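You operate a simulated robot arm through the tools that you are given. There is no shell and no other tool. Be economical: measure what you need, move in short steps, check, and stop when the job is done.

Carry out the task below with a simulated robot arm. There is one attempt and no reset: what you move stays moved.

Task
Write the card's lot into the cream peg tray, then press READ.
Fine: set the reader dial; each button once; leave the tray on the reader's plate.

Only the result counts: the job must be done as asked and must still hold three seconds after the hand-in. Knocking over, shifting, dropping, spilling or breaking anything else fails it.

Robot
A 6-joint arm with a two-finger parallel gripper, fixed in place. Base frame: the origin is at the foot of the arm, x ahead of it, y to its left, z up; the work surface is at about z = 0. Lengths are in cm, angles in rad, forces in N, time in s.
With the tool pointing down near the work surface it reaches from about 14 to 58 cm from the base axis. Its first joint turns from -1.152 to 1.152 rad. Payload 2.1 kg.
The TCP is the grasp point between the finger pads, 3 cm short of the fingertips. In the tool frame z runs along the fingers and y along their closing line. Largest opening 9.4 cm; finger width 2.8, thickness 1; the body of the gripper, 5 by 9.6 cm, starts 5.5 cm behind the TCP.
Orientation is told as [roll, pitch, yaw] about the base's x, y, z axes, in that order, counted from this pose: with the fingers straight down and closing along the base's y, the tool's x points along the base's -x, its y along +y and its z along -z.

Tools
- The arm moves only by the tool nudge_tool. Its argument "series" is a list of rows, each a list of 7 numbers: the shift along the base's x, y, z in m, then the turn, a rotation vector about the base's x, y, z in rad, then the closure, from 0 (fully open) to 1 (shut). In form: [[x, y, z, ax, ay, az, jaw], ...]. A call has 1 to 8 rows; each row shifts and turns the commanded pose from where the row before left it. A row lasts 0.2 s, in which the tool goes at most 5 cm and 0.15 rad; a call with a longer step from one row to the next is refused whole, and so is a gripper value outside its range. Where a pose cannot be reached the arm comes as near as it can. A force on the tool above 40 N (or 10 N above the force at the start of the call, whichever is more), or a blocked arm, ends the call early, and 0.2 s more pass. Each finger travels about 7.2 cm/s and halts on what it meets, pressing with about 24 N; the grip force reading is that of the motor and also rises with nothing between the fingers. The clock runs only during rows and for 0.2 s after the last one: add rows that do not move to give the fingers time. The reply holds the time, the measured pose of the TCP, the force on the tool along the base axes, the opening and the grip force, in the units named above and with some noise.
- Cameras (640 x 400 px; columns grow to the right, rows downward): "scene" is fixed at [1.96, -35.14, 48.48]; the picture's right is [0.95, -0.32, 0.00], its down [-0.15, -0.44, -0.89] and it looks along [0.28, 0.84, -0.46] (base axes); focal length 278 px, centre (320, 200). "wrist" rides on the gripper at [7.6, 1.4, -10.3] in the tool frame; the picture's right is [-0.18, 0.98, 0.00], its down [-0.75, -0.14, -0.64] and it looks along [-0.63, -0.12, 0.77] (tool axes); focal length 243 px, centre (320, 200). There is no depth. A picture from a camera that has moved, and an enlarged one, comes with that camera's place and axes in the base frame and with its lens. The place of the scene camera against the robot may be out by one fixed shift of up to 1.8 cm in any direction.
- capture(camera): a new picture of that camera. It takes no simulated time.
- close_up(camera, box): a new picture of the part [left, top, right, bottom] of that camera's present view, enlarged. It takes no simulated time.
- job_done(): hands the job in; it is judged then, once.

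Go step by step. Nothing tells you positions but the pictures and the camera data: compare them with the known pose of the tool, close in by small moves and look again before you grip or let go. The budget is 120 turns and 64 pictures, counting those below and the enlarged ones. Unless the task says otherwise, let go and move clear before handing in, and close with one line.

The tools are called after ">>>" as a command line: name --pt "numbers of a row" for each row, then --argument value for the rest, lists and objects as JSON in quotes. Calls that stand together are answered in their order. nudge_tool: Moves the arm, as the interface text tells. Its arguments: {"type":"object","properties":{"series":{"type":"array","items":{"type":"array","items":{"type":"number"}}}},"required":["series"]} The other tools are called the same way: capture (camera) takes a picture; close_up (camera, box) takes an enlarged picture of a part of a camera's view; job_done () hands the job in.

At the start:

```text
t: 0.0
tcp_pos: [25.44, 10.32, 29.24]
ee_rot: [0.001, -0.001, 0.003]
ft_force: [-0.4, -0.5, -0.6]
finger_gap: 9.39
gripper_force: 0.1
```

scene: 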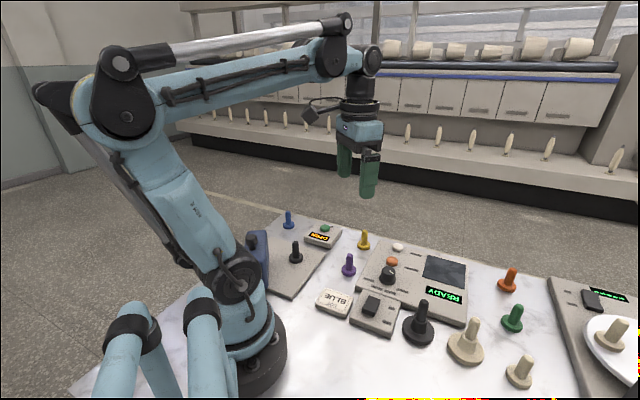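
wrist: 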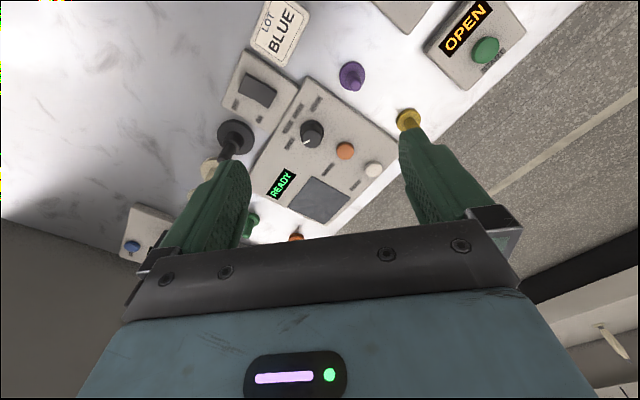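

I see a card "LOT BLUE", a reader with READY display, dial and two buttons, and several pegs/trays. I'll look closer before anything.

>>> close_up --camera "scene" --box '[310, 220, 480, 350]'

>>> close_up --camera "scene" --box '[440, 250, 640, 400]'

>>> close_up --camera "wrist" --box '[190, 0, 420, 240]'

>>> close_up --camera "scene" --box '[230, 200, 400, 330]'

```text
3.08 times, centred on (395, 285) of scene
camera zoom: at [1.96, -35.14, 48.48], right [0.95, -0.32, 0.0], down [-0.15, -0.44, -0.89], along [0.28, 0.84, -0.46], focal length 855 px, centre (89, -62)
```

zoom: 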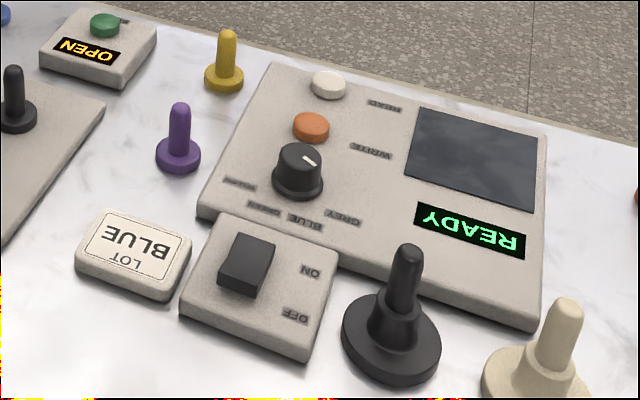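

```text
2.67 times, centred on (540, 325) of scene
camera zoom: at [1.96, -35.14, 48.48], right [0.95, -0.32, 0.0], down [-0.15, -0.44, -0.89], along [0.28, 0.84, -0.46], focal length 741 px, centre (-267, -133)
```

zoom: 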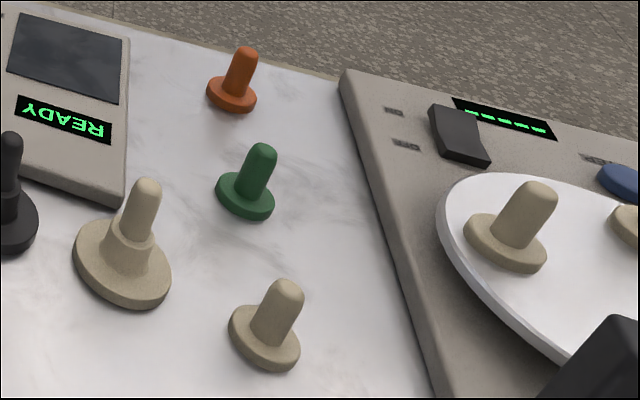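

```text
1.67 times, centred on (305, 120) of wrist
camera zoom: at [17.66, 11.76, 39.48], right [0.18, 0.98, 0.0], down [0.75, -0.14, 0.64], along [0.63, -0.12, -0.77], focal length 404 px, centre (345, 333)
```

zoom: 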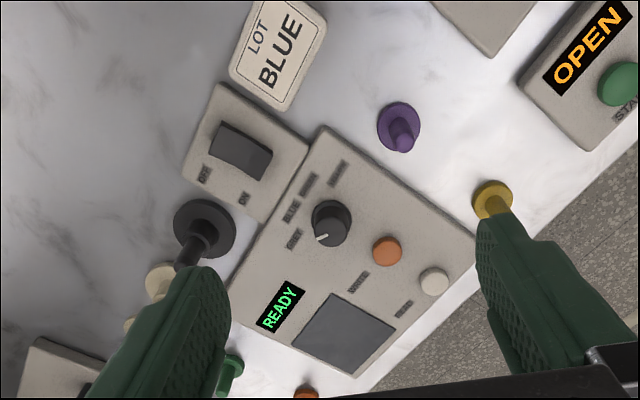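

```text
3.08 times, centred on (315, 265) of scene
camera zoom: at [1.96, -35.14, 48.48], right [0.95, -0.32, 0.0], down [-0.15, -0.44, -0.89], along [0.28, 0.84, -0.46], focal length 855 px, centre (335, 0)
```

zoom: 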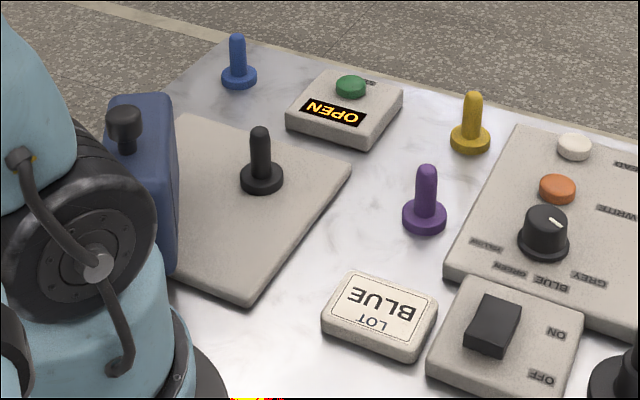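

The reader (dial, WRITE, READ, plate) is at about x 33–50, y 0–10. The large cream peg tray is at about (37.7, -13). I'll go lower to read the dial.

>>> nudge_tool --pt "-0.01 -0.005 -0.04 0 0 0 0" --pt "-0.01 -0.005 -0.04 0 0 0 0" --pt "-0.01 -0.005 -0.02 0 0 0 0" --pt "0 0 0 0 0 0 0"

>>> capture --camera "wrist"

>>> close_up --camera "wrist" --box '[240, 60, 400, 180]'

```text
t: 1.0
tcp_pos: [22.24, 8.73, 19.27]
ee_rot: [0.001, -0.003, 0.0]
ft_force: [-1.2, -0.2, 1.0]
finger_gap: 9.41
gripper_force: 0.1
```

```text
57 pictures are left
camera wrist: at [14.56, 10.06, 29.35], right [0.18, 0.98, 0.0], down [0.75, -0.14, 0.64], along [0.63, -0.12, -0.77], focal length 243 px, centre (320, 200)
```

wrist: 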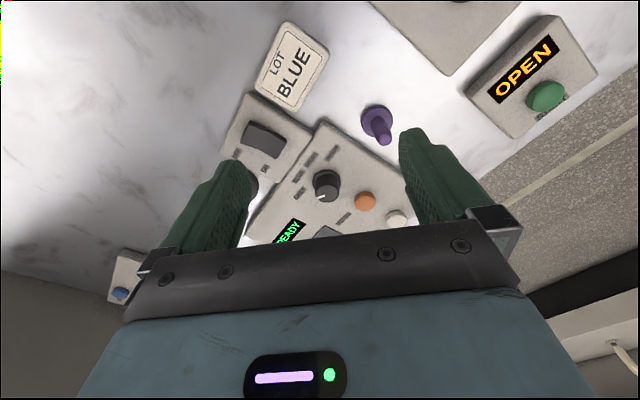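

```text
3.33 times, centred on (320, 120) of wrist
camera zoom: at [14.56, 10.06, 29.35], right [0.18, 0.98, 0.0], down [0.75, -0.14, 0.64], along [0.63, -0.12, -0.77], focal length 809 px, centre (320, 467)
```

zoom: 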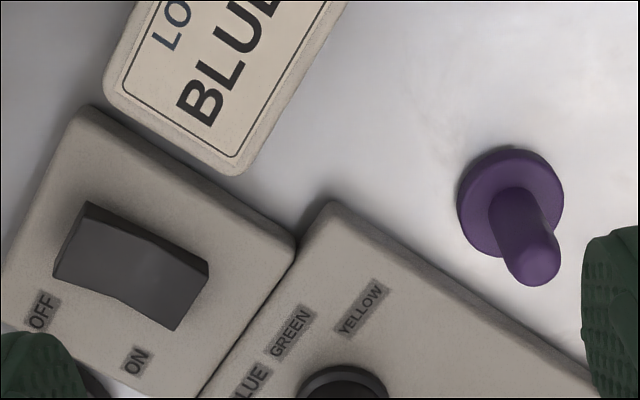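

>>> close_up --camera "wrist" --box '[260, 135, 400, 240]'

>>> close_up --camera "scene" --box '[360, 230, 440, 290]'

```text
3.81 times, centred on (330, 188) of wrist
camera zoom: at [14.56, 10.06, 29.35], right [0.18, 0.98, 0.0], down [0.75, -0.14, 0.64], along [0.63, -0.12, -0.77], focal length 924 px, centre (282, 248)
```

zoom: 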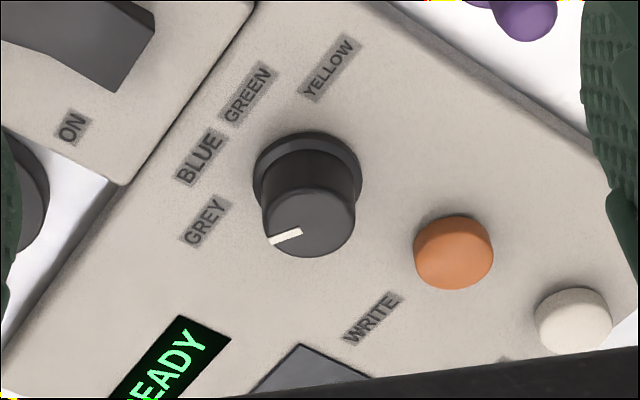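

```text
6.67 times, centred on (400, 260) of scene
camera zoom: at [1.96, -35.14, 48.48], right [0.95, -0.32, 0.0], down [-0.15, -0.44, -0.89], along [0.28, 0.84, -0.46], focal length 1854 px, centre (-213, -200)
```

zoom: 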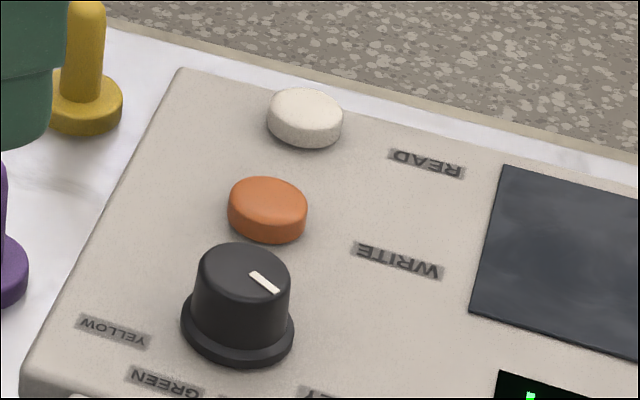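

The dial pointer sits at GREY (about -70°) and BLUE is about 45° clockwise from it. The knob is at about (33.4, 7.4). I'll move above it with a pre-turn.

>>> nudge_tool --pt "0.035 -0.005 0 0 0 0.15 0" --pt "0.04 -0.004 -0.02 0 0 0.15 0" --pt "0.037 -0.004 -0.03 0 0 0.15 0" --pt "0 0 -0.02 0 0 0 0" --pt "0 0 0 0 0 0 0"

>>> capture --camera "wrist"

>>> close_up --camera "scene" --box '[320, 170, 480, 290]'

```text
t: 2.2
tcp_pos: [33.4, 7.59, 12.25]
ee_rot: [0.0, -0.002, 0.453]
ft_force: [-2.0, -0.6, 0.4]
finger_gap: 9.4
gripper_force: 0.0
```

```text
53 pictures are left
camera wrist: at [25.76, 5.39, 22.44], right [-0.26, 0.96, 0.0], down [0.74, 0.2, 0.64], along [0.62, 0.17, -0.77], focal length 243 px, centre (320, 200)
```

wrist: 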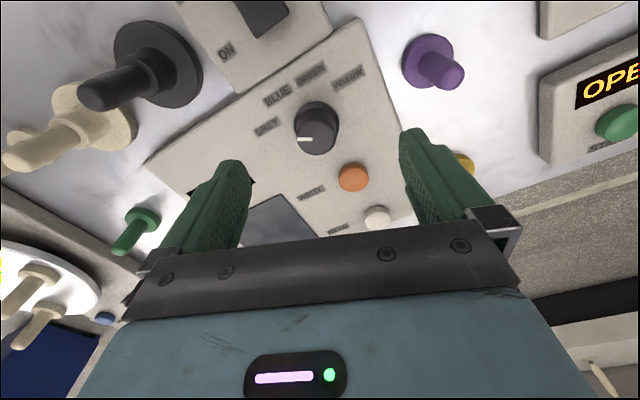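

```text
3.33 times, centred on (400, 230) of scene
camera zoom: at [1.96, -35.14, 48.48], right [0.95, -0.32, 0.0], down [-0.15, -0.44, -0.89], along [0.28, 0.84, -0.46], focal length 927 px, centre (53, 100)
```

zoom: 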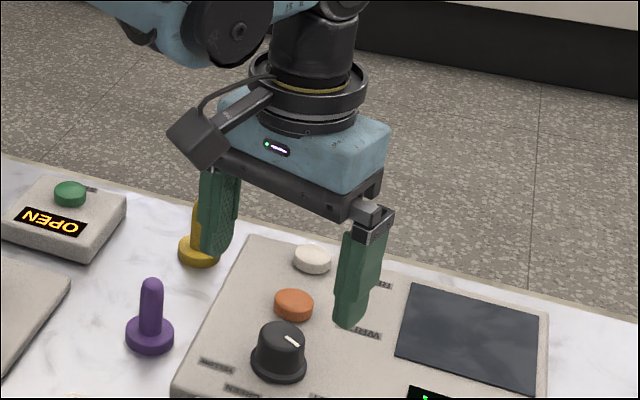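

>>> close_up --camera "wrist" --box '[250, 60, 390, 165]'

```text
3.81 times, centred on (320, 112) of wrist
camera zoom: at [25.76, 5.39, 22.44], right [-0.26, 0.96, 0.0], down [0.74, 0.2, 0.64], along [0.62, 0.17, -0.77], focal length 924 px, centre (320, 533)
```

zoom: 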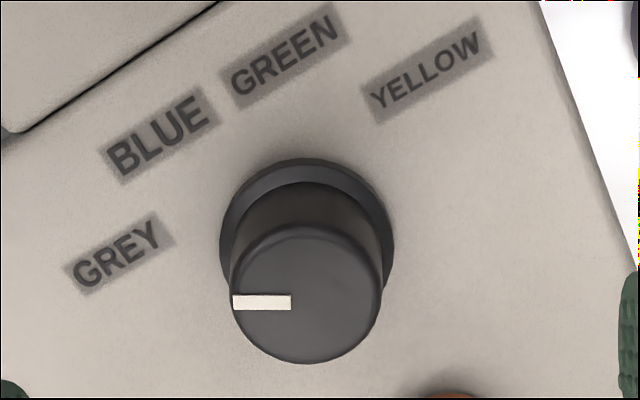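

The knob centre is about (33.8, 7.3) with its top at z≈4.8. I'll descend and grip gently.

>>> nudge_tool --pt "0.004 -0.003 -0.02 0 0 0 0" --pt "0 0 -0.025 0 0 0 0" --pt "0 0 -0.017 0 0 0 0" --pt "0 0 0 0 0 0 0"

>>> capture --camera "wrist"

>>> close_up --camera "scene" --box '[340, 200, 460, 290]'

```text
t: 3.2
tcp_pos: [33.96, 7.26, 5.99]
ee_rot: [0.003, 0.0, 0.449]
ft_force: [-0.1, 0.8, -0.6]
finger_gap: 9.43
gripper_force: 0.0
```

```text
50 pictures are left
camera wrist: at [26.29, 5.23, 16.13], right [-0.26, 0.96, 0.0], down [0.74, 0.2, 0.64], along [0.62, 0.17, -0.77], focal length 243 px, centre (320, 200)
```

wrist: 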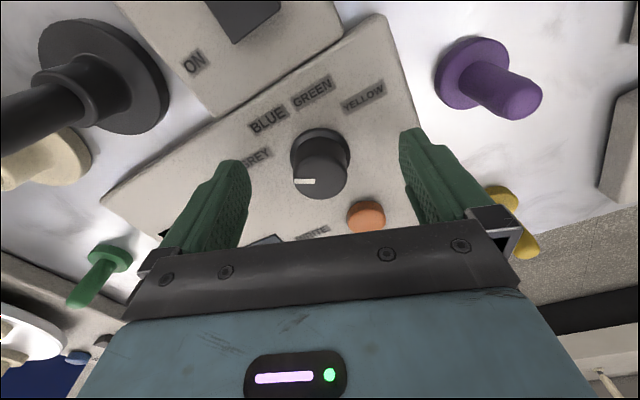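

```text
4.44 times, centred on (400, 245) of scene
camera zoom: at [1.96, -35.14, 48.48], right [0.95, -0.32, 0.0], down [-0.15, -0.44, -0.89], along [0.28, 0.84, -0.46], focal length 1236 px, centre (-36, 0)
```

zoom: 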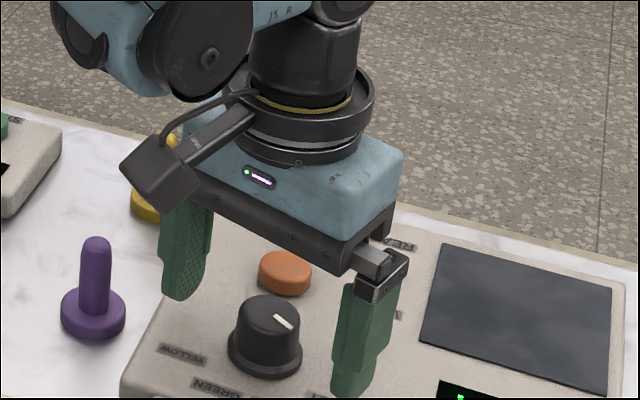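

>>> nudge_tool --pt "0 0 0 0 0 0 0.4" --pt "0 0 0 0 0 0 0.75" --pt "0 0 0 0 0 0 0.75" --pt "0 0 0 0 0 0 0.75"

```text
t: 4.2
tcp_pos: [33.92, 7.17, 6.1]
ee_rot: [0.001, -0.003, 0.451]
ft_force: [4.1, -8.0, -4.2]
finger_gap: 3.33
gripper_force: 45.7
```

Gripped at 3.3 cm. I'll turn it clockwise by about 0.75 rad.

>>> nudge_tool --pt "0.0005 -0.001 0 0 0 -0.08 0.75" --pt "0 0 0 0 0 -0.13 0.75" --pt "0 0 0 0 0 -0.13 0.75" --pt "0 0 0 0 0 -0.13 0.75" --pt "0 0 0 0 0 -0.13 0.75" --pt "0 0 0 0 0 -0.13 0.75" --pt "0 0 0 0 0 0 0.75"

>>> capture --camera "wrist"

```text
t: 5.0
tcp_pos: [33.93, 7.46, 6.12]
ee_rot: [0.008, 0.002, 0.122]
ft_force: [0.5, 2.5, -6.8]
finger_gap: 3.36
gripper_force: 44.9
stopped in row 4: the force on the tool passed its limit (the readings are from after the stop); the commanded pose is now the measured one
```

```text
48 pictures are left
camera wrist: at [26.08, 7.78, 16.22], right [0.07, 1.0, 0.01], down [0.77, -0.05, 0.64], along [0.64, -0.04, -0.77], focal length 243 px, centre (320, 200)
```

wrist: 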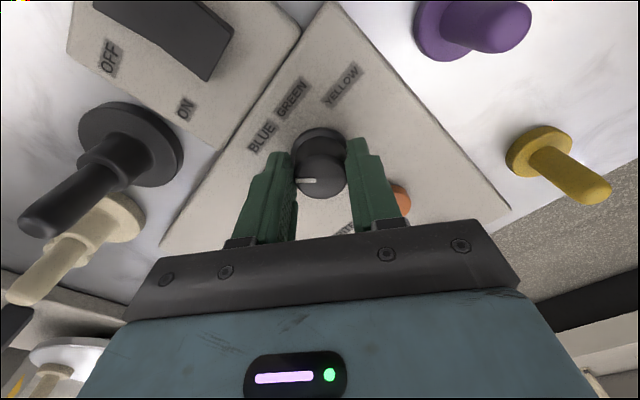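

The knob turns with the gripper, which is about halfway, and the force limit tripped from slight off-centre. I'll continue with smaller steps.

>>> nudge_tool --pt "0 0 0 0 0 -0.07 0.73" --pt "0 0 0 0 0 -0.07 0.73" --pt "0 0 0 0 0 -0.07 0.73" --pt "0 0 0 0 0 -0.07 0.73" --pt "0 0 0 0 0 -0.07 0.73" --pt "0 0 0 0 0 -0.07 0.73" --pt "0 0 0 0 0 0 0.73"

>>> close_up --camera "wrist" --box '[220, 50, 420, 230]'

```text
t: 6.6
tcp_pos: [33.95, 7.54, 6.04]
ee_rot: [0.01, 0.004, -0.3]
ft_force: [5.2, 24.6, -10.4]
finger_gap: 3.36
gripper_force: 45.3
```

```text
2.22 times, centred on (320, 140) of wrist
camera zoom: at [26.93, 10.99, 16.24], right [0.47, 0.88, 0.01], down [0.68, -0.37, 0.64], along [0.57, -0.29, -0.77], focal length 539 px, centre (320, 333)
```

zoom: 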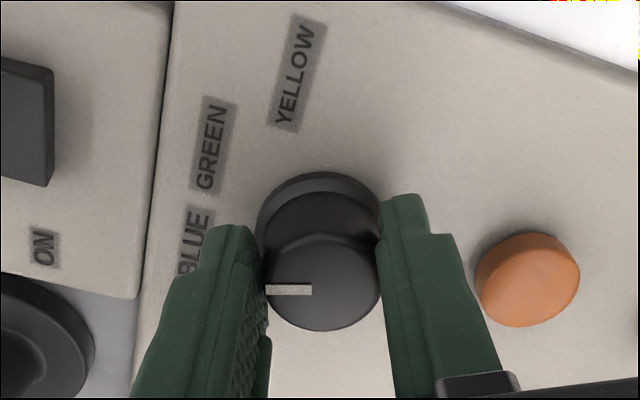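

>>> nudge_tool --pt "0 0 0 0 0 0 0.5" --pt "0 0 0 0 0 0 0.35" --pt "0 0 0 0 0 0 0.35" --pt "0 0 0.03 0 0 0 0.35" --pt "-0.01 0 0.04 0 0 0 0.3" --pt "0 0 0 0 0 0 0.3"

>>> close_up --camera "wrist" --box '[220, 50, 420, 230]'

>>> capture --camera "scene"

```text
t: 8.0
tcp_pos: [33.02, 7.3, 13.07]
ee_rot: [0.006, 0.003, -0.301]
ft_force: [0.1, 0.5, 0.0]
finger_gap: 6.59
gripper_force: 0.0
```

```text
2.22 times, centred on (320, 140) of wrist
camera zoom: at [26.0, 10.84, 23.32], right [0.47, 0.88, 0.01], down [0.68, -0.36, 0.64], along [0.57, -0.29, -0.77], focal length 539 px, centre (320, 333)
```

zoom: 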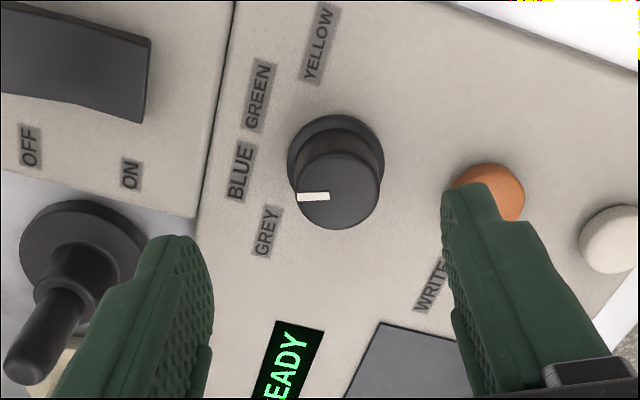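

```text
45 pictures are left
```

scene: 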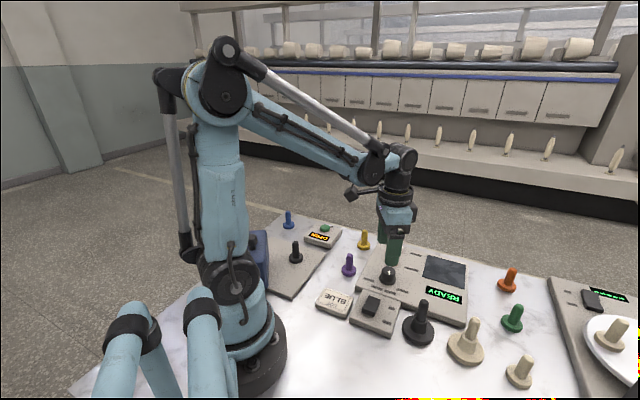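

The dial reads BLUE. Next is the cream tray near (37.7, -13), so I'll move to look at it.

>>> nudge_tool --pt "-0.01 -0.03 0.03 0 0 0.1 0.2" --pt "-0.01 -0.045 0.01 0 0 0.1 0" --pt "-0.01 -0.045 0.01 0 0 0.1 0" --pt "-0.01 -0.045 0 0 0 0 0" --pt "0 -0.03 0 0 0 0 0" --pt "0 0 0 0 0 0 0"

>>> capture --camera "wrist"

```text
t: 9.4
tcp_pos: [28.9, -12.12, 18.02]
ee_rot: [0.006, 0.002, 0.0]
ft_force: [-0.2, 0.1, -0.7]
finger_gap: 9.41
gripper_force: 0.1
```

```text
44 pictures are left
camera wrist: at [21.24, -10.77, 28.16], right [0.18, 0.98, 0.01], down [0.75, -0.15, 0.64], along [0.63, -0.11, -0.77], focal length 243 px, centre (320, 200)
```

wrist: 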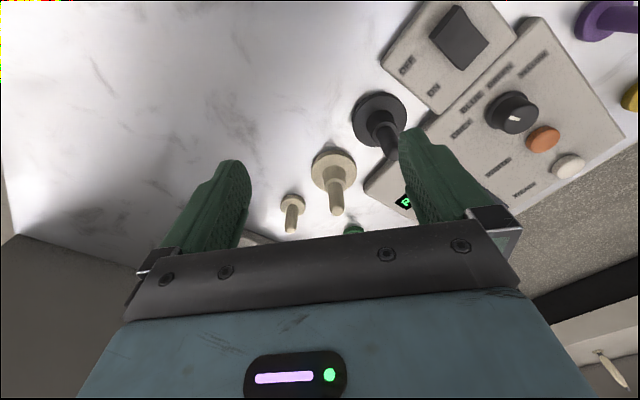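

>>> nudge_tool --pt "0.04 0 0 0 0 0 0" --pt "0.03 0 -0.01 0 0 0 0" --pt "0.028 0 -0.02 0 0 0 0" --pt "0 0 0 0 0 0 0"

>>> capture --camera "wrist"

>>> close_up --camera "scene" --box '[400, 230, 600, 390]'

```text
t: 10.4
tcp_pos: [38.82, -12.11, 14.94]
ee_rot: [0.007, 0.002, 0.0]
ft_force: [0.2, 0.1, -0.6]
finger_gap: 9.41
gripper_force: 0.2
```

```text
43 pictures are left
camera wrist: at [31.04, -10.77, 25.09], right [0.18, 0.98, 0.01], down [0.75, -0.15, 0.64], along [0.63, -0.11, -0.77], focal length 243 px, centre (320, 200)
```

wrist: 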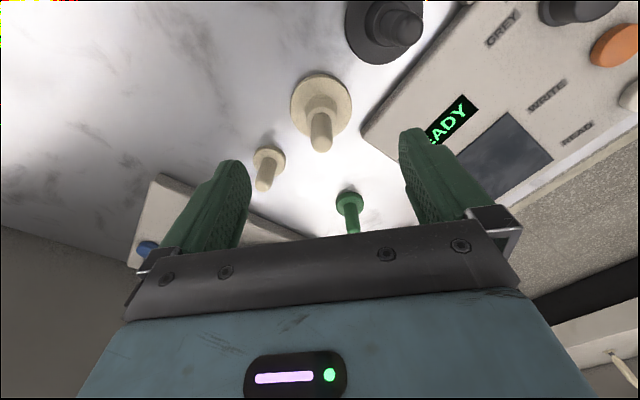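

```text
2.50 times, centred on (500, 310) of scene
camera zoom: at [1.96, -35.14, 48.48], right [0.95, -0.32, 0.0], down [-0.15, -0.44, -0.89], along [0.28, 0.84, -0.46], focal length 695 px, centre (-130, -75)
```

zoom: 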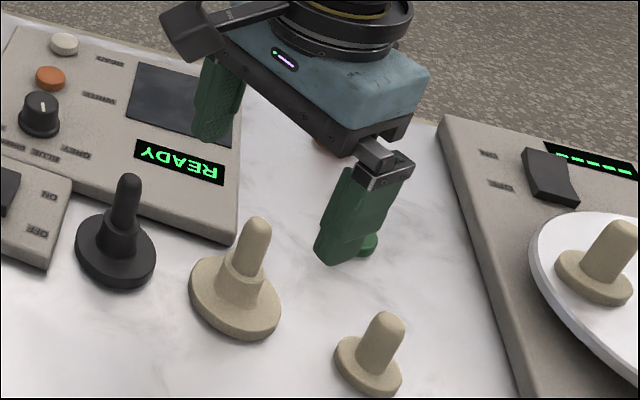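

The peg tray is at (39.2, -11.9) with its peg top at about 8.5. I'll descend around the upper peg.

>>> nudge_tool --pt "0.004 0.002 -0.025 0 0 0 0" --pt "0 0 -0.03 0 0 0 0" --pt "0 0 -0.023 0 0 0 0" --pt "0 0 0 0 0 0 0"

>>> capture --camera "wrist"

>>> close_up --camera "scene" --box '[400, 230, 600, 390]'

```text
t: 11.4
tcp_pos: [39.27, -11.97, 7.2]
ee_rot: [0.009, 0.001, 0.0]
ft_force: [0.9, -0.6, 0.3]
finger_gap: 9.43
gripper_force: 0.2
```

```text
41 pictures are left
camera wrist: at [31.45, -10.69, 17.37], right [0.18, 0.98, 0.01], down [0.75, -0.15, 0.64], along [0.63, -0.11, -0.77], focal length 243 px, centre (320, 200)
```

wrist: 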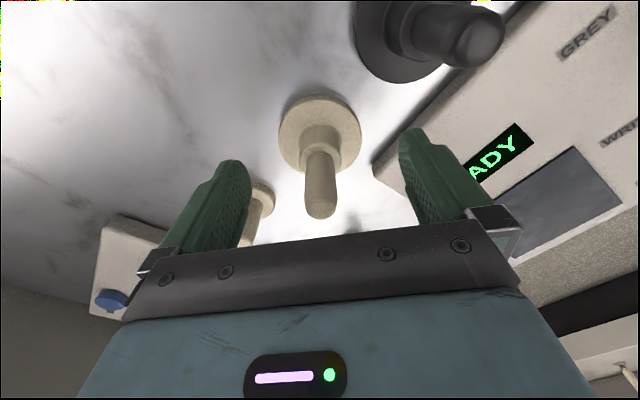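

```text
2.50 times, centred on (500, 310) of scene
camera zoom: at [1.96, -35.14, 48.48], right [0.95, -0.32, 0.0], down [-0.15, -0.44, -0.89], along [0.28, 0.84, -0.46], focal length 695 px, centre (-130, -75)
```

zoom: 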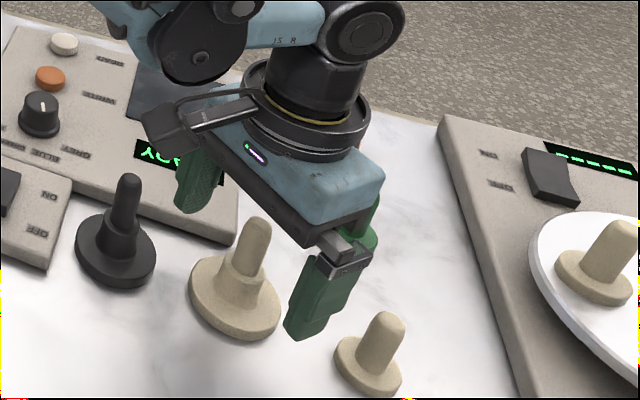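

>>> nudge_tool --pt "-0.002 0 0 0 0 0 0.5" --pt "0 0 0 0 0 0 0.9" --pt "0 0 0 0 0 0 0.9" --pt "0 0 0 0 0 0 0.9" --pt "0 0 0 0 0 0 0.9"

>>> close_up --camera "wrist" --box '[220, 70, 420, 250]'

```text
t: 12.6
tcp_pos: [38.99, -11.94, 7.31]
ee_rot: [0.008, 0.002, 0.001]
ft_force: [0.1, -0.6, 0.4]
finger_gap: 1.71
gripper_force: 24.3
```

```text
2.22 times, centred on (320, 160) of wrist
camera zoom: at [31.26, -10.63, 17.41], right [0.18, 0.98, 0.01], down [0.75, -0.15, 0.64], along [0.63, -0.11, -0.77], focal length 539 px, centre (320, 289)
```

zoom: 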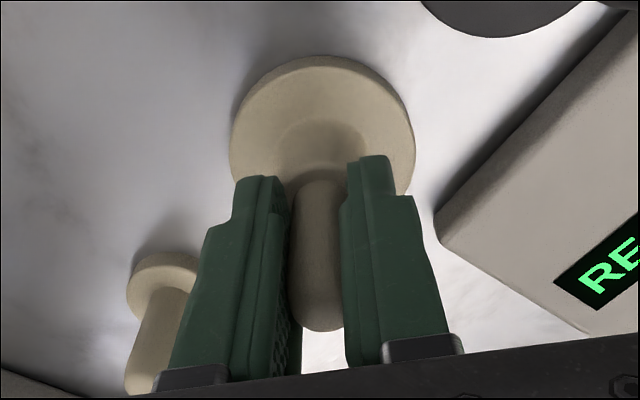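

The peg is gripped. I'll lift and check that it comes along.

>>> nudge_tool --pt "0 0 0.02 0 0 0 0.9" --pt "0 0 0.03 0 0 0 0.9" --pt "0 0 0.025 0 0 0 0.9" --pt "0 0 0 0 0 0 0.9"

>>> capture --camera "scene"

```text
t: 13.6
tcp_pos: [38.99, -11.92, 14.65]
ee_rot: [0.007, 0.002, -0.001]
ft_force: [0.2, -0.4, -0.7]
finger_gap: 1.68
gripper_force: 24.1
```

```text
38 pictures are left
```

scene: 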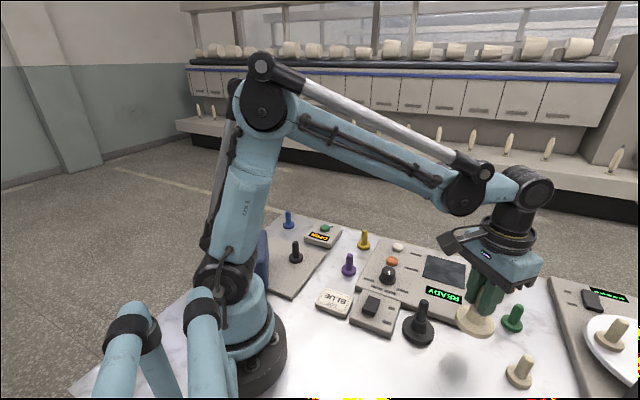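

Lifted cleanly. Now I'll carry it over the plate at about (48.7, 5.6).

>>> nudge_tool --pt "0.012 0.03 0 0 0 0 0.9" --pt "0.02 0.036 0 0 0 0 0.9" --pt "0.022 0.036 0 0 0 0 0.9" --pt "0.022 0.036 0 0 0 0 0.9" --pt "0.021 0.037 0 0 0 0 0.9" --pt "0 0 0 0 0 0 0.9" --pt "0 0 0 0 0 0 0.9"

>>> capture --camera "wrist"

>>> close_up --camera "scene" --box '[360, 190, 520, 310]'

```text
t: 15.2
tcp_pos: [48.51, 5.26, 14.77]
ee_rot: [0.007, 0.002, 0.0]
ft_force: [0.3, 0.1, -0.7]
finger_gap: 1.71
gripper_force: 24.1
```

```text
37 pictures are left
camera wrist: at [40.81, 6.67, 25.03], right [0.18, 0.98, 0.01], down [0.75, -0.15, 0.64], along [0.63, -0.11, -0.77], focal length 243 px, centre (320, 200)
```

wrist: 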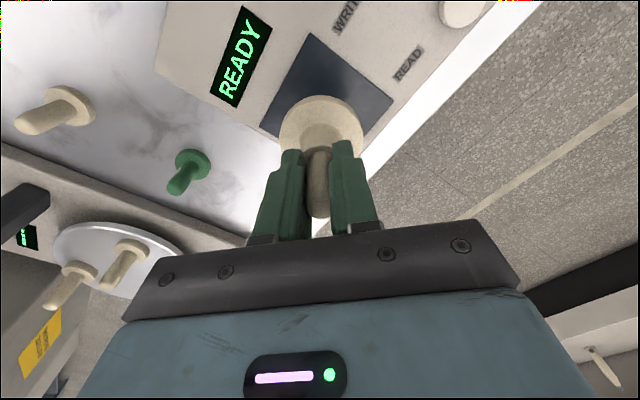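

```text
3.33 times, centred on (440, 250) of scene
camera zoom: at [1.96, -35.14, 48.48], right [0.95, -0.32, 0.0], down [-0.15, -0.44, -0.89], along [0.28, 0.84, -0.46], focal length 927 px, centre (-80, 33)
```

zoom: 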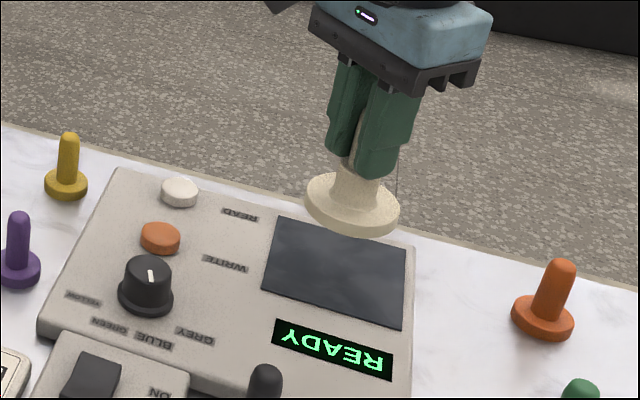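

The plate centre refines to about (48.9, 5.75). I'll descend most of the way.

>>> nudge_tool --pt "0.004 0.005 -0.02 0 0 0 0.9" --pt "0 0 -0.02 0 0 0 0.9" --pt "0 0 -0.008 0 0 0 0.9" --pt "0 0 0 0 0 0 0.9"

>>> close_up --camera "scene" --box '[360, 190, 520, 310]'

>>> capture --camera "wrist"

```text
t: 16.2
tcp_pos: [48.92, 6.08, 9.92]
ee_rot: [0.008, 0.002, 0.001]
ft_force: [0.7, -0.9, -0.3]
finger_gap: 1.71
gripper_force: 24.7
```

```text
3.33 times, centred on (440, 250) of scene
camera zoom: at [1.96, -35.14, 48.48], right [0.95, -0.32, 0.0], down [-0.15, -0.44, -0.89], along [0.28, 0.84, -0.46], focal length 927 px, centre (-80, 33)
```

zoom: 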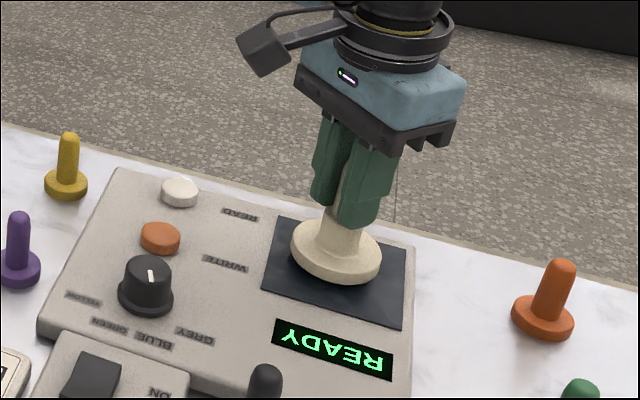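

```text
34 pictures are left
camera wrist: at [41.3, 7.39, 20.07], right [0.18, 0.98, 0.01], down [0.75, -0.15, 0.64], along [0.63, -0.11, -0.77], focal length 243 px, centre (320, 200)
```

wrist: 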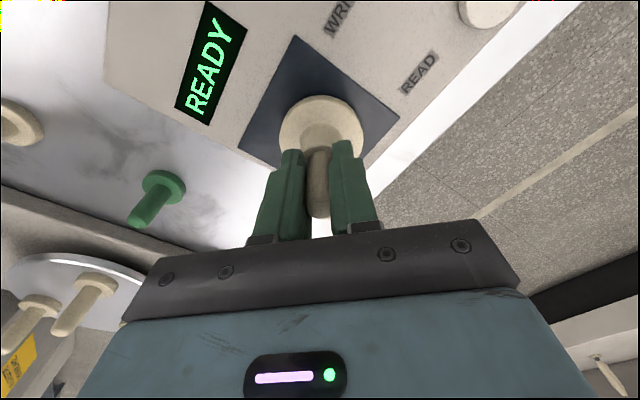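

>>> nudge_tool --pt "0 -0.002 -0.003 0 0 0 0.9" --pt "0 0 -0.002 0 0 0 0.9" --pt "0 0 0 0 0 0 0.9"

```text
t: 17.0
tcp_pos: [49.0, 5.95, 9.49]
ee_rot: [0.007, 0.002, -0.001]
ft_force: [0.7, 0.1, 0.0]
finger_gap: 1.7
gripper_force: 23.7
```

>>> nudge_tool --pt "0 0 -0.002 0 0 0 0.9" --pt "0 0 -0.001 0 0 0 0.9" --pt "0 0 0 0 0 0 0.9"

>>> close_up --camera "scene" --box '[400, 220, 480, 280]'

```text
t: 17.8
tcp_pos: [49.1, 5.77, 9.19]
ee_rot: [0.008, 0.002, 0.0]
ft_force: [3.6, 1.3, 20.3]
finger_gap: 1.69
gripper_force: 24.0
```

```text
6.67 times, centred on (440, 250) of scene
camera zoom: at [1.95, -35.14, 48.48], right [0.95, -0.32, 0.0], down [-0.15, -0.44, -0.89], along [0.28, 0.84, -0.46], focal length 1854 px, centre (-480, -133)
```

zoom: 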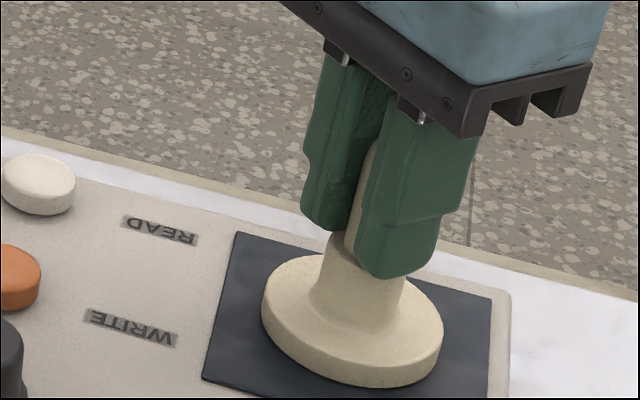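

It's seated on the plate. I'll release and rise.

>>> nudge_tool --pt "0 0 0.001 0 0 0 0.8" --pt "0 0 0 0 0 0 0.5" --pt "0 0 0 0 0 0 0.3" --pt "0 0 0 0 0 0 0.3" --pt "0 0 0.03 0 0 0 0.3" --pt "0 0 0.04 0 0 0 0.3" --pt "0 0 0.01 0 0 0 0.3"

>>> close_up --camera "scene" --box '[360, 190, 520, 310]'

```text
t: 19.4
tcp_pos: [49.03, 5.78, 17.13]
ee_rot: [0.006, 0.001, 0.0]
ft_force: [0.6, -0.5, 0.6]
finger_gap: 6.58
gripper_force: 0.1
```

```text
3.33 times, centred on (440, 250) of scene
camera zoom: at [1.96, -35.14, 48.48], right [0.95, -0.32, 0.0], down [-0.15, -0.44, -0.89], along [0.28, 0.84, -0.46], focal length 927 px, centre (-80, 33)
```

zoom: 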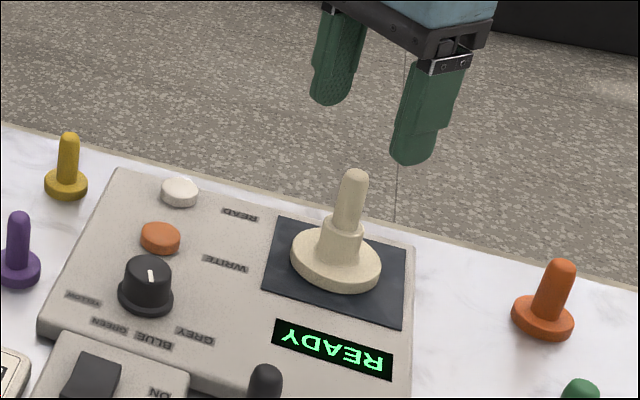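

The tray is standing on the plate. Now I'll close the fingers and go near the WRITE button for an accurate look.

>>> nudge_tool --pt "-0.04 0.01 0 0 0 0 0.6" --pt "-0.04 0.015 0 0 0 0 1" --pt "-0.04 0.015 0 0 0 0 1" --pt "-0.03 0.02 -0.02 0 0 0 1" --pt "0 0 -0.01 0 0 0 1" --pt "0 0 0 0 0 0 1"

>>> capture --camera "wrist"

>>> close_up --camera "wrist" --box '[200, 40, 440, 220]'

```text
t: 20.8
tcp_pos: [33.9, 11.71, 14.25]
ee_rot: [0.007, 0.003, 0.0]
ft_force: [-0.3, -0.4, 0.4]
finger_gap: 0.0
gripper_force: 24.1
```

```text
31 pictures are left
camera wrist: at [26.14, 13.04, 24.38], right [0.18, 0.98, 0.01], down [0.75, -0.15, 0.64], along [0.63, -0.11, -0.77], focal length 243 px, centre (320, 200)
```

wrist: 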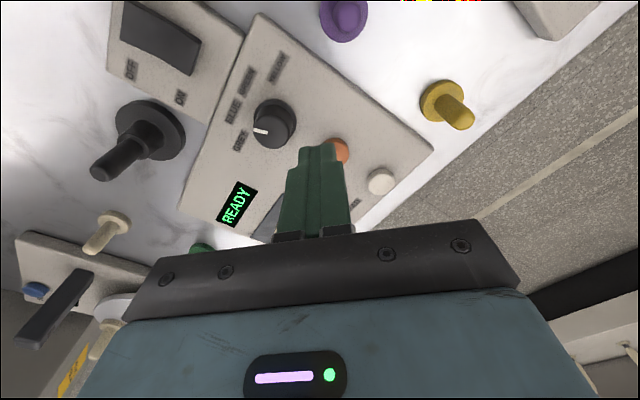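

```text
2.22 times, centred on (320, 130) of wrist
camera zoom: at [26.14, 13.04, 24.38], right [0.18, 0.98, 0.01], down [0.75, -0.15, 0.64], along [0.63, -0.11, -0.77], focal length 539 px, centre (320, 356)
```

zoom: 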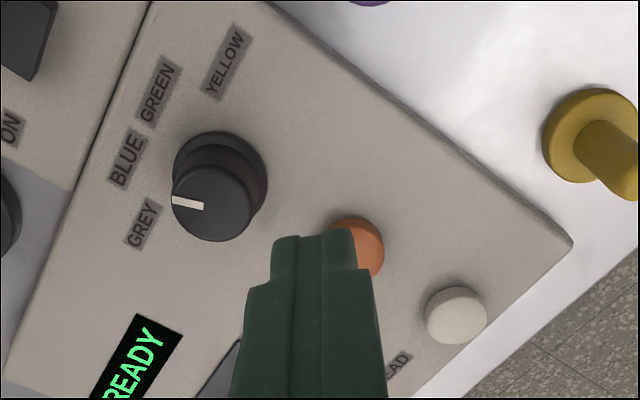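

The pointer now measures -112°, which is on BLUE. I'll move above WRITE at about (37.6, 12.4).

>>> nudge_tool --pt "0.037 0.0065 -0.02 0 0 0 1" --pt "0 0 -0.03 0 0 0 1" --pt "0 0 -0.015 0 0 0 1" --pt "0 0 0 0 0 0 1"

>>> close_up --camera "wrist" --box '[240, 60, 440, 240]'

>>> close_up --camera "scene" --box '[350, 210, 430, 270]'

```text
t: 21.8
tcp_pos: [37.71, 12.75, 7.75]
ee_rot: [0.008, 0.003, 0.001]
ft_force: [0.8, 0.9, 1.1]
finger_gap: 0.0
gripper_force: 23.7
```

```text
2.22 times, centred on (340, 150) of wrist
camera zoom: at [29.97, 13.98, 17.87], right [0.18, 0.98, 0.01], down [0.75, -0.15, 0.64], along [0.63, -0.11, -0.77], focal length 539 px, centre (276, 311)
```

zoom: 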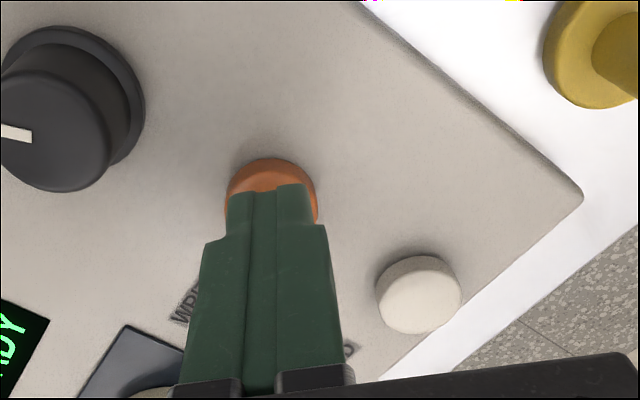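

```text
6.67 times, centred on (390, 240) of scene
camera zoom: at [1.96, -35.14, 48.48], right [0.95, -0.32, 0.0], down [-0.15, -0.44, -0.89], along [0.28, 0.84, -0.46], focal length 1854 px, centre (-147, -67)
```

zoom: 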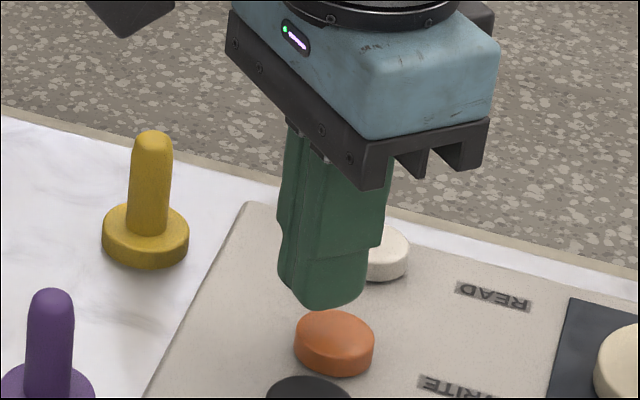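

>>> nudge_tool --pt "0.0025 -0.002 -0.007 0 0 0 1" --pt "0 0 -0.004 0 0 0 1" --pt "0 0 0 0 0 0 1"

>>> close_up --camera "scene" --box '[350, 210, 480, 310]'

```text
t: 22.6
tcp_pos: [37.95, 12.42, 6.73]
ee_rot: [0.006, 0.002, 0.0]
ft_force: [-0.6, -0.3, 1.5]
finger_gap: 0.0
gripper_force: 24.4
```

```text
4.00 times, centred on (415, 260) of scene
camera zoom: at [1.96, -35.14, 48.48], right [0.95, -0.32, 0.0], down [-0.15, -0.44, -0.89], along [0.28, 0.84, -0.46], focal length 1112 px, centre (-60, -40)
```

zoom: 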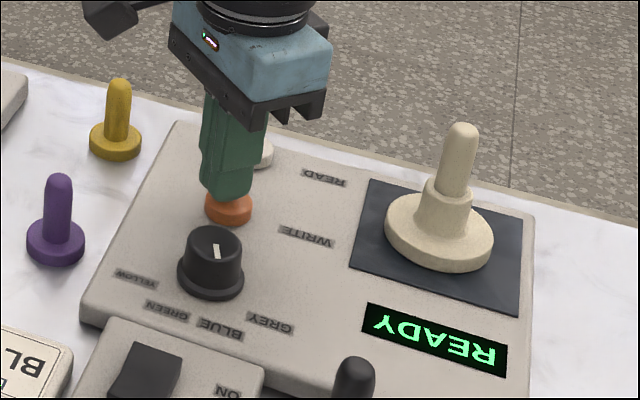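

>>> nudge_tool --pt "0 0 -0.003 0 0 0 1" --pt "0 0 -0.003 0 0 0 1" --pt "0 0 -0.002 0 0 0 1"

>>> close_up --camera "scene" --box '[350, 210, 480, 310]'

```text
t: 23.4
tcp_pos: [38.01, 12.28, 5.78]
ee_rot: [0.008, 0.001, -0.001]
ft_force: [-1.4, 0.9, 2.4]
finger_gap: 0.0
gripper_force: 24.5
```

```text
4.00 times, centred on (415, 260) of scene
camera zoom: at [1.96, -35.14, 48.48], right [0.95, -0.32, 0.0], down [-0.15, -0.44, -0.89], along [0.28, 0.84, -0.46], focal length 1112 px, centre (-60, -40)
```

zoom: 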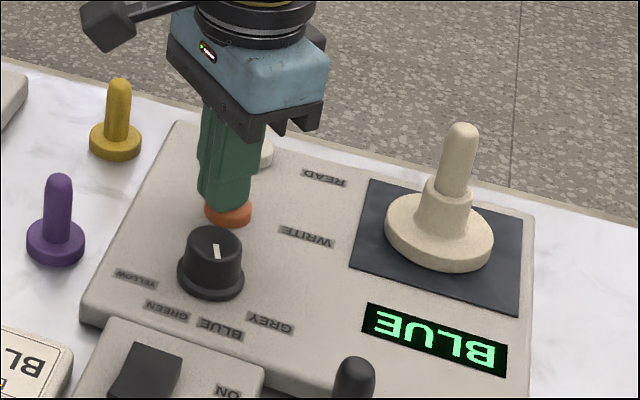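

The display shows BLUE, so the write registered. I'll rise and move above READ at about (42.4, 16.9).

>>> nudge_tool --pt "0 0 0.025 0 0 0 1" --pt "0.022 0.023 0 0 0 0 1" --pt "0.022 0.023 0 0 0 0 1" --pt "0 0 0 0 0 0 1"

>>> close_up --camera "wrist" --box '[240, 60, 440, 240]'

>>> close_up --camera "scene" --box '[350, 210, 480, 310]'

```text
t: 24.4
tcp_pos: [42.41, 16.93, 8.43]
ee_rot: [0.007, 0.001, -0.001]
ft_force: [1.1, 0.0, -0.3]
finger_gap: 0.03
gripper_force: 23.9
```

```text
2.22 times, centred on (340, 150) of wrist
camera zoom: at [34.66, 18.26, 18.48], right [0.18, 0.98, 0.01], down [0.75, -0.15, 0.64], along [0.63, -0.11, -0.77], focal length 539 px, centre (276, 311)
```

zoom: 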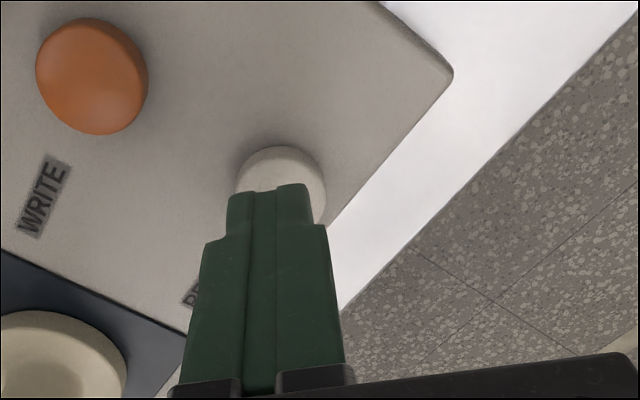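

```text
4.00 times, centred on (415, 260) of scene
camera zoom: at [1.96, -35.14, 48.48], right [0.95, -0.32, 0.0], down [-0.15, -0.44, -0.89], along [0.28, 0.84, -0.46], focal length 1112 px, centre (-60, -40)
```

zoom: 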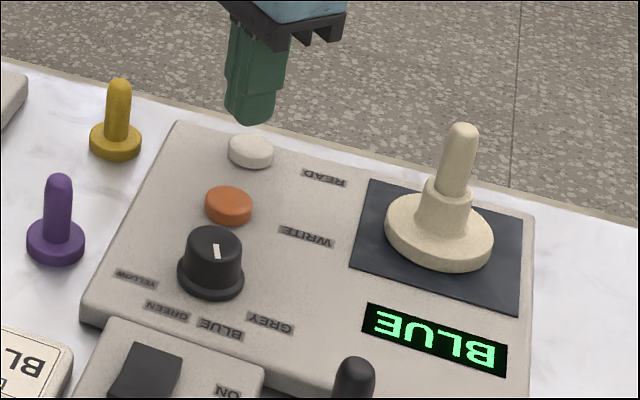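

>>> nudge_tool --pt "0.003 0.001 -0.01 0 0 0 1" --pt "0 0 -0.008 0 0 0 1" --pt "0 0 -0.003 0 0 0 1" --pt "0 0 -0.003 0 0 0 1" --pt "0 0 -0.002 0 0 0 1"

>>> close_up --camera "scene" --box '[350, 210, 480, 310]'

```text
t: 25.6
tcp_pos: [42.67, 17.14, 5.68]
ee_rot: [0.007, 0.003, -0.001]
ft_force: [1.2, 0.3, 2.8]
finger_gap: 0.01
gripper_force: 24.5
```

```text
4.00 times, centred on (415, 260) of scene
camera zoom: at [1.96, -35.14, 48.48], right [0.95, -0.32, 0.0], down [-0.15, -0.44, -0.89], along [0.28, 0.84, -0.46], focal length 1112 px, centre (-60, -40)
```

zoom: 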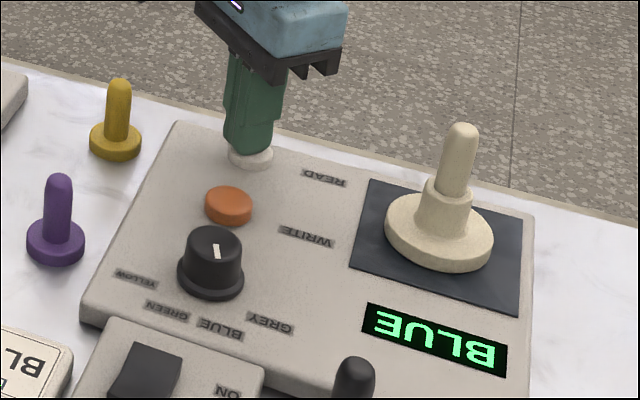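

Force and depth match the WRITE press, and READ shows BLUE. I'll push 2 mm more in the same stroke to be sure, then rise clear.

>>> nudge_tool --pt "0 0 -0.002 0 0 0 1" --pt "0 0 0 0 0 0 1"

>>> close_up --camera "scene" --box '[380, 230, 420, 260]'

```text
t: 26.2
tcp_pos: [42.65, 17.06, 5.55]
ee_rot: [0.006, 0.004, 0.001]
ft_force: [-2.9, 1.3, 12.4]
finger_gap: 0.01
gripper_force: 24.2
```

```text
13.33 times, centred on (400, 245) of scene
camera zoom: at [1.95, -35.14, 48.48], right [0.95, -0.32, 0.0], down [-0.15, -0.44, -0.89], along [0.28, 0.84, -0.46], focal length 3707 px, centre (-747, -400)
```

zoom: 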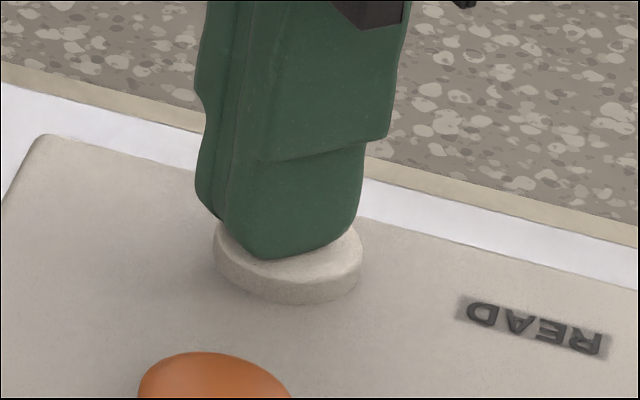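

The button bottomed out at 12 N, so it is fully pressed. I'll rise clear and check.

>>> nudge_tool --pt "0 0 0.03 0 0 0 1" --pt "0 0 0.04 0 0 0 1" --pt "-0.03 0 0.04 0 0 0 0.8" --pt "0 0 0.02 0 0 0 0.5" --pt "0 0 0 0 0 0 0.5" --pt "0 0 0 0 0 0 0.5"

>>> capture --camera "scene"

>>> close_up --camera "scene" --box '[350, 210, 480, 310]'

```text
t: 27.6
tcp_pos: [39.6, 17.11, 18.46]
ee_rot: [0.005, 0.002, 0.001]
ft_force: [-0.5, 0.2, -0.1]
finger_gap: 4.71
gripper_force: 0.0
```

```text
21 pictures are left
```

scene: 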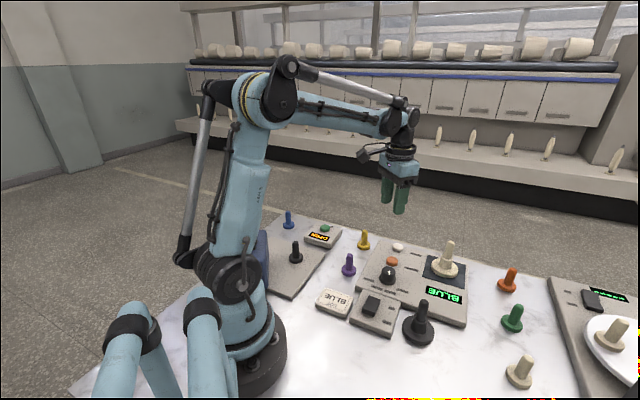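

```text
4.00 times, centred on (415, 260) of scene
camera zoom: at [1.96, -35.14, 48.48], right [0.95, -0.32, 0.0], down [-0.15, -0.44, -0.89], along [0.28, 0.84, -0.46], focal length 1112 px, centre (-60, -40)
```

zoom: 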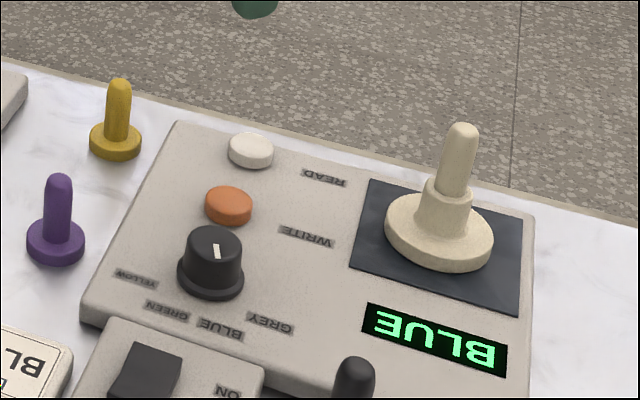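

The display reads BLUE, the tray stands on the plate, nothing else has moved, and the arm is clear. I'm handing in.

>>> job_done

```text
The job is handed in.
```

The job is handed in: I set the dial to BLUE and pressed WRITE and READ once each; the display reads BLUE and the cream peg tray is still on the reader's plate.
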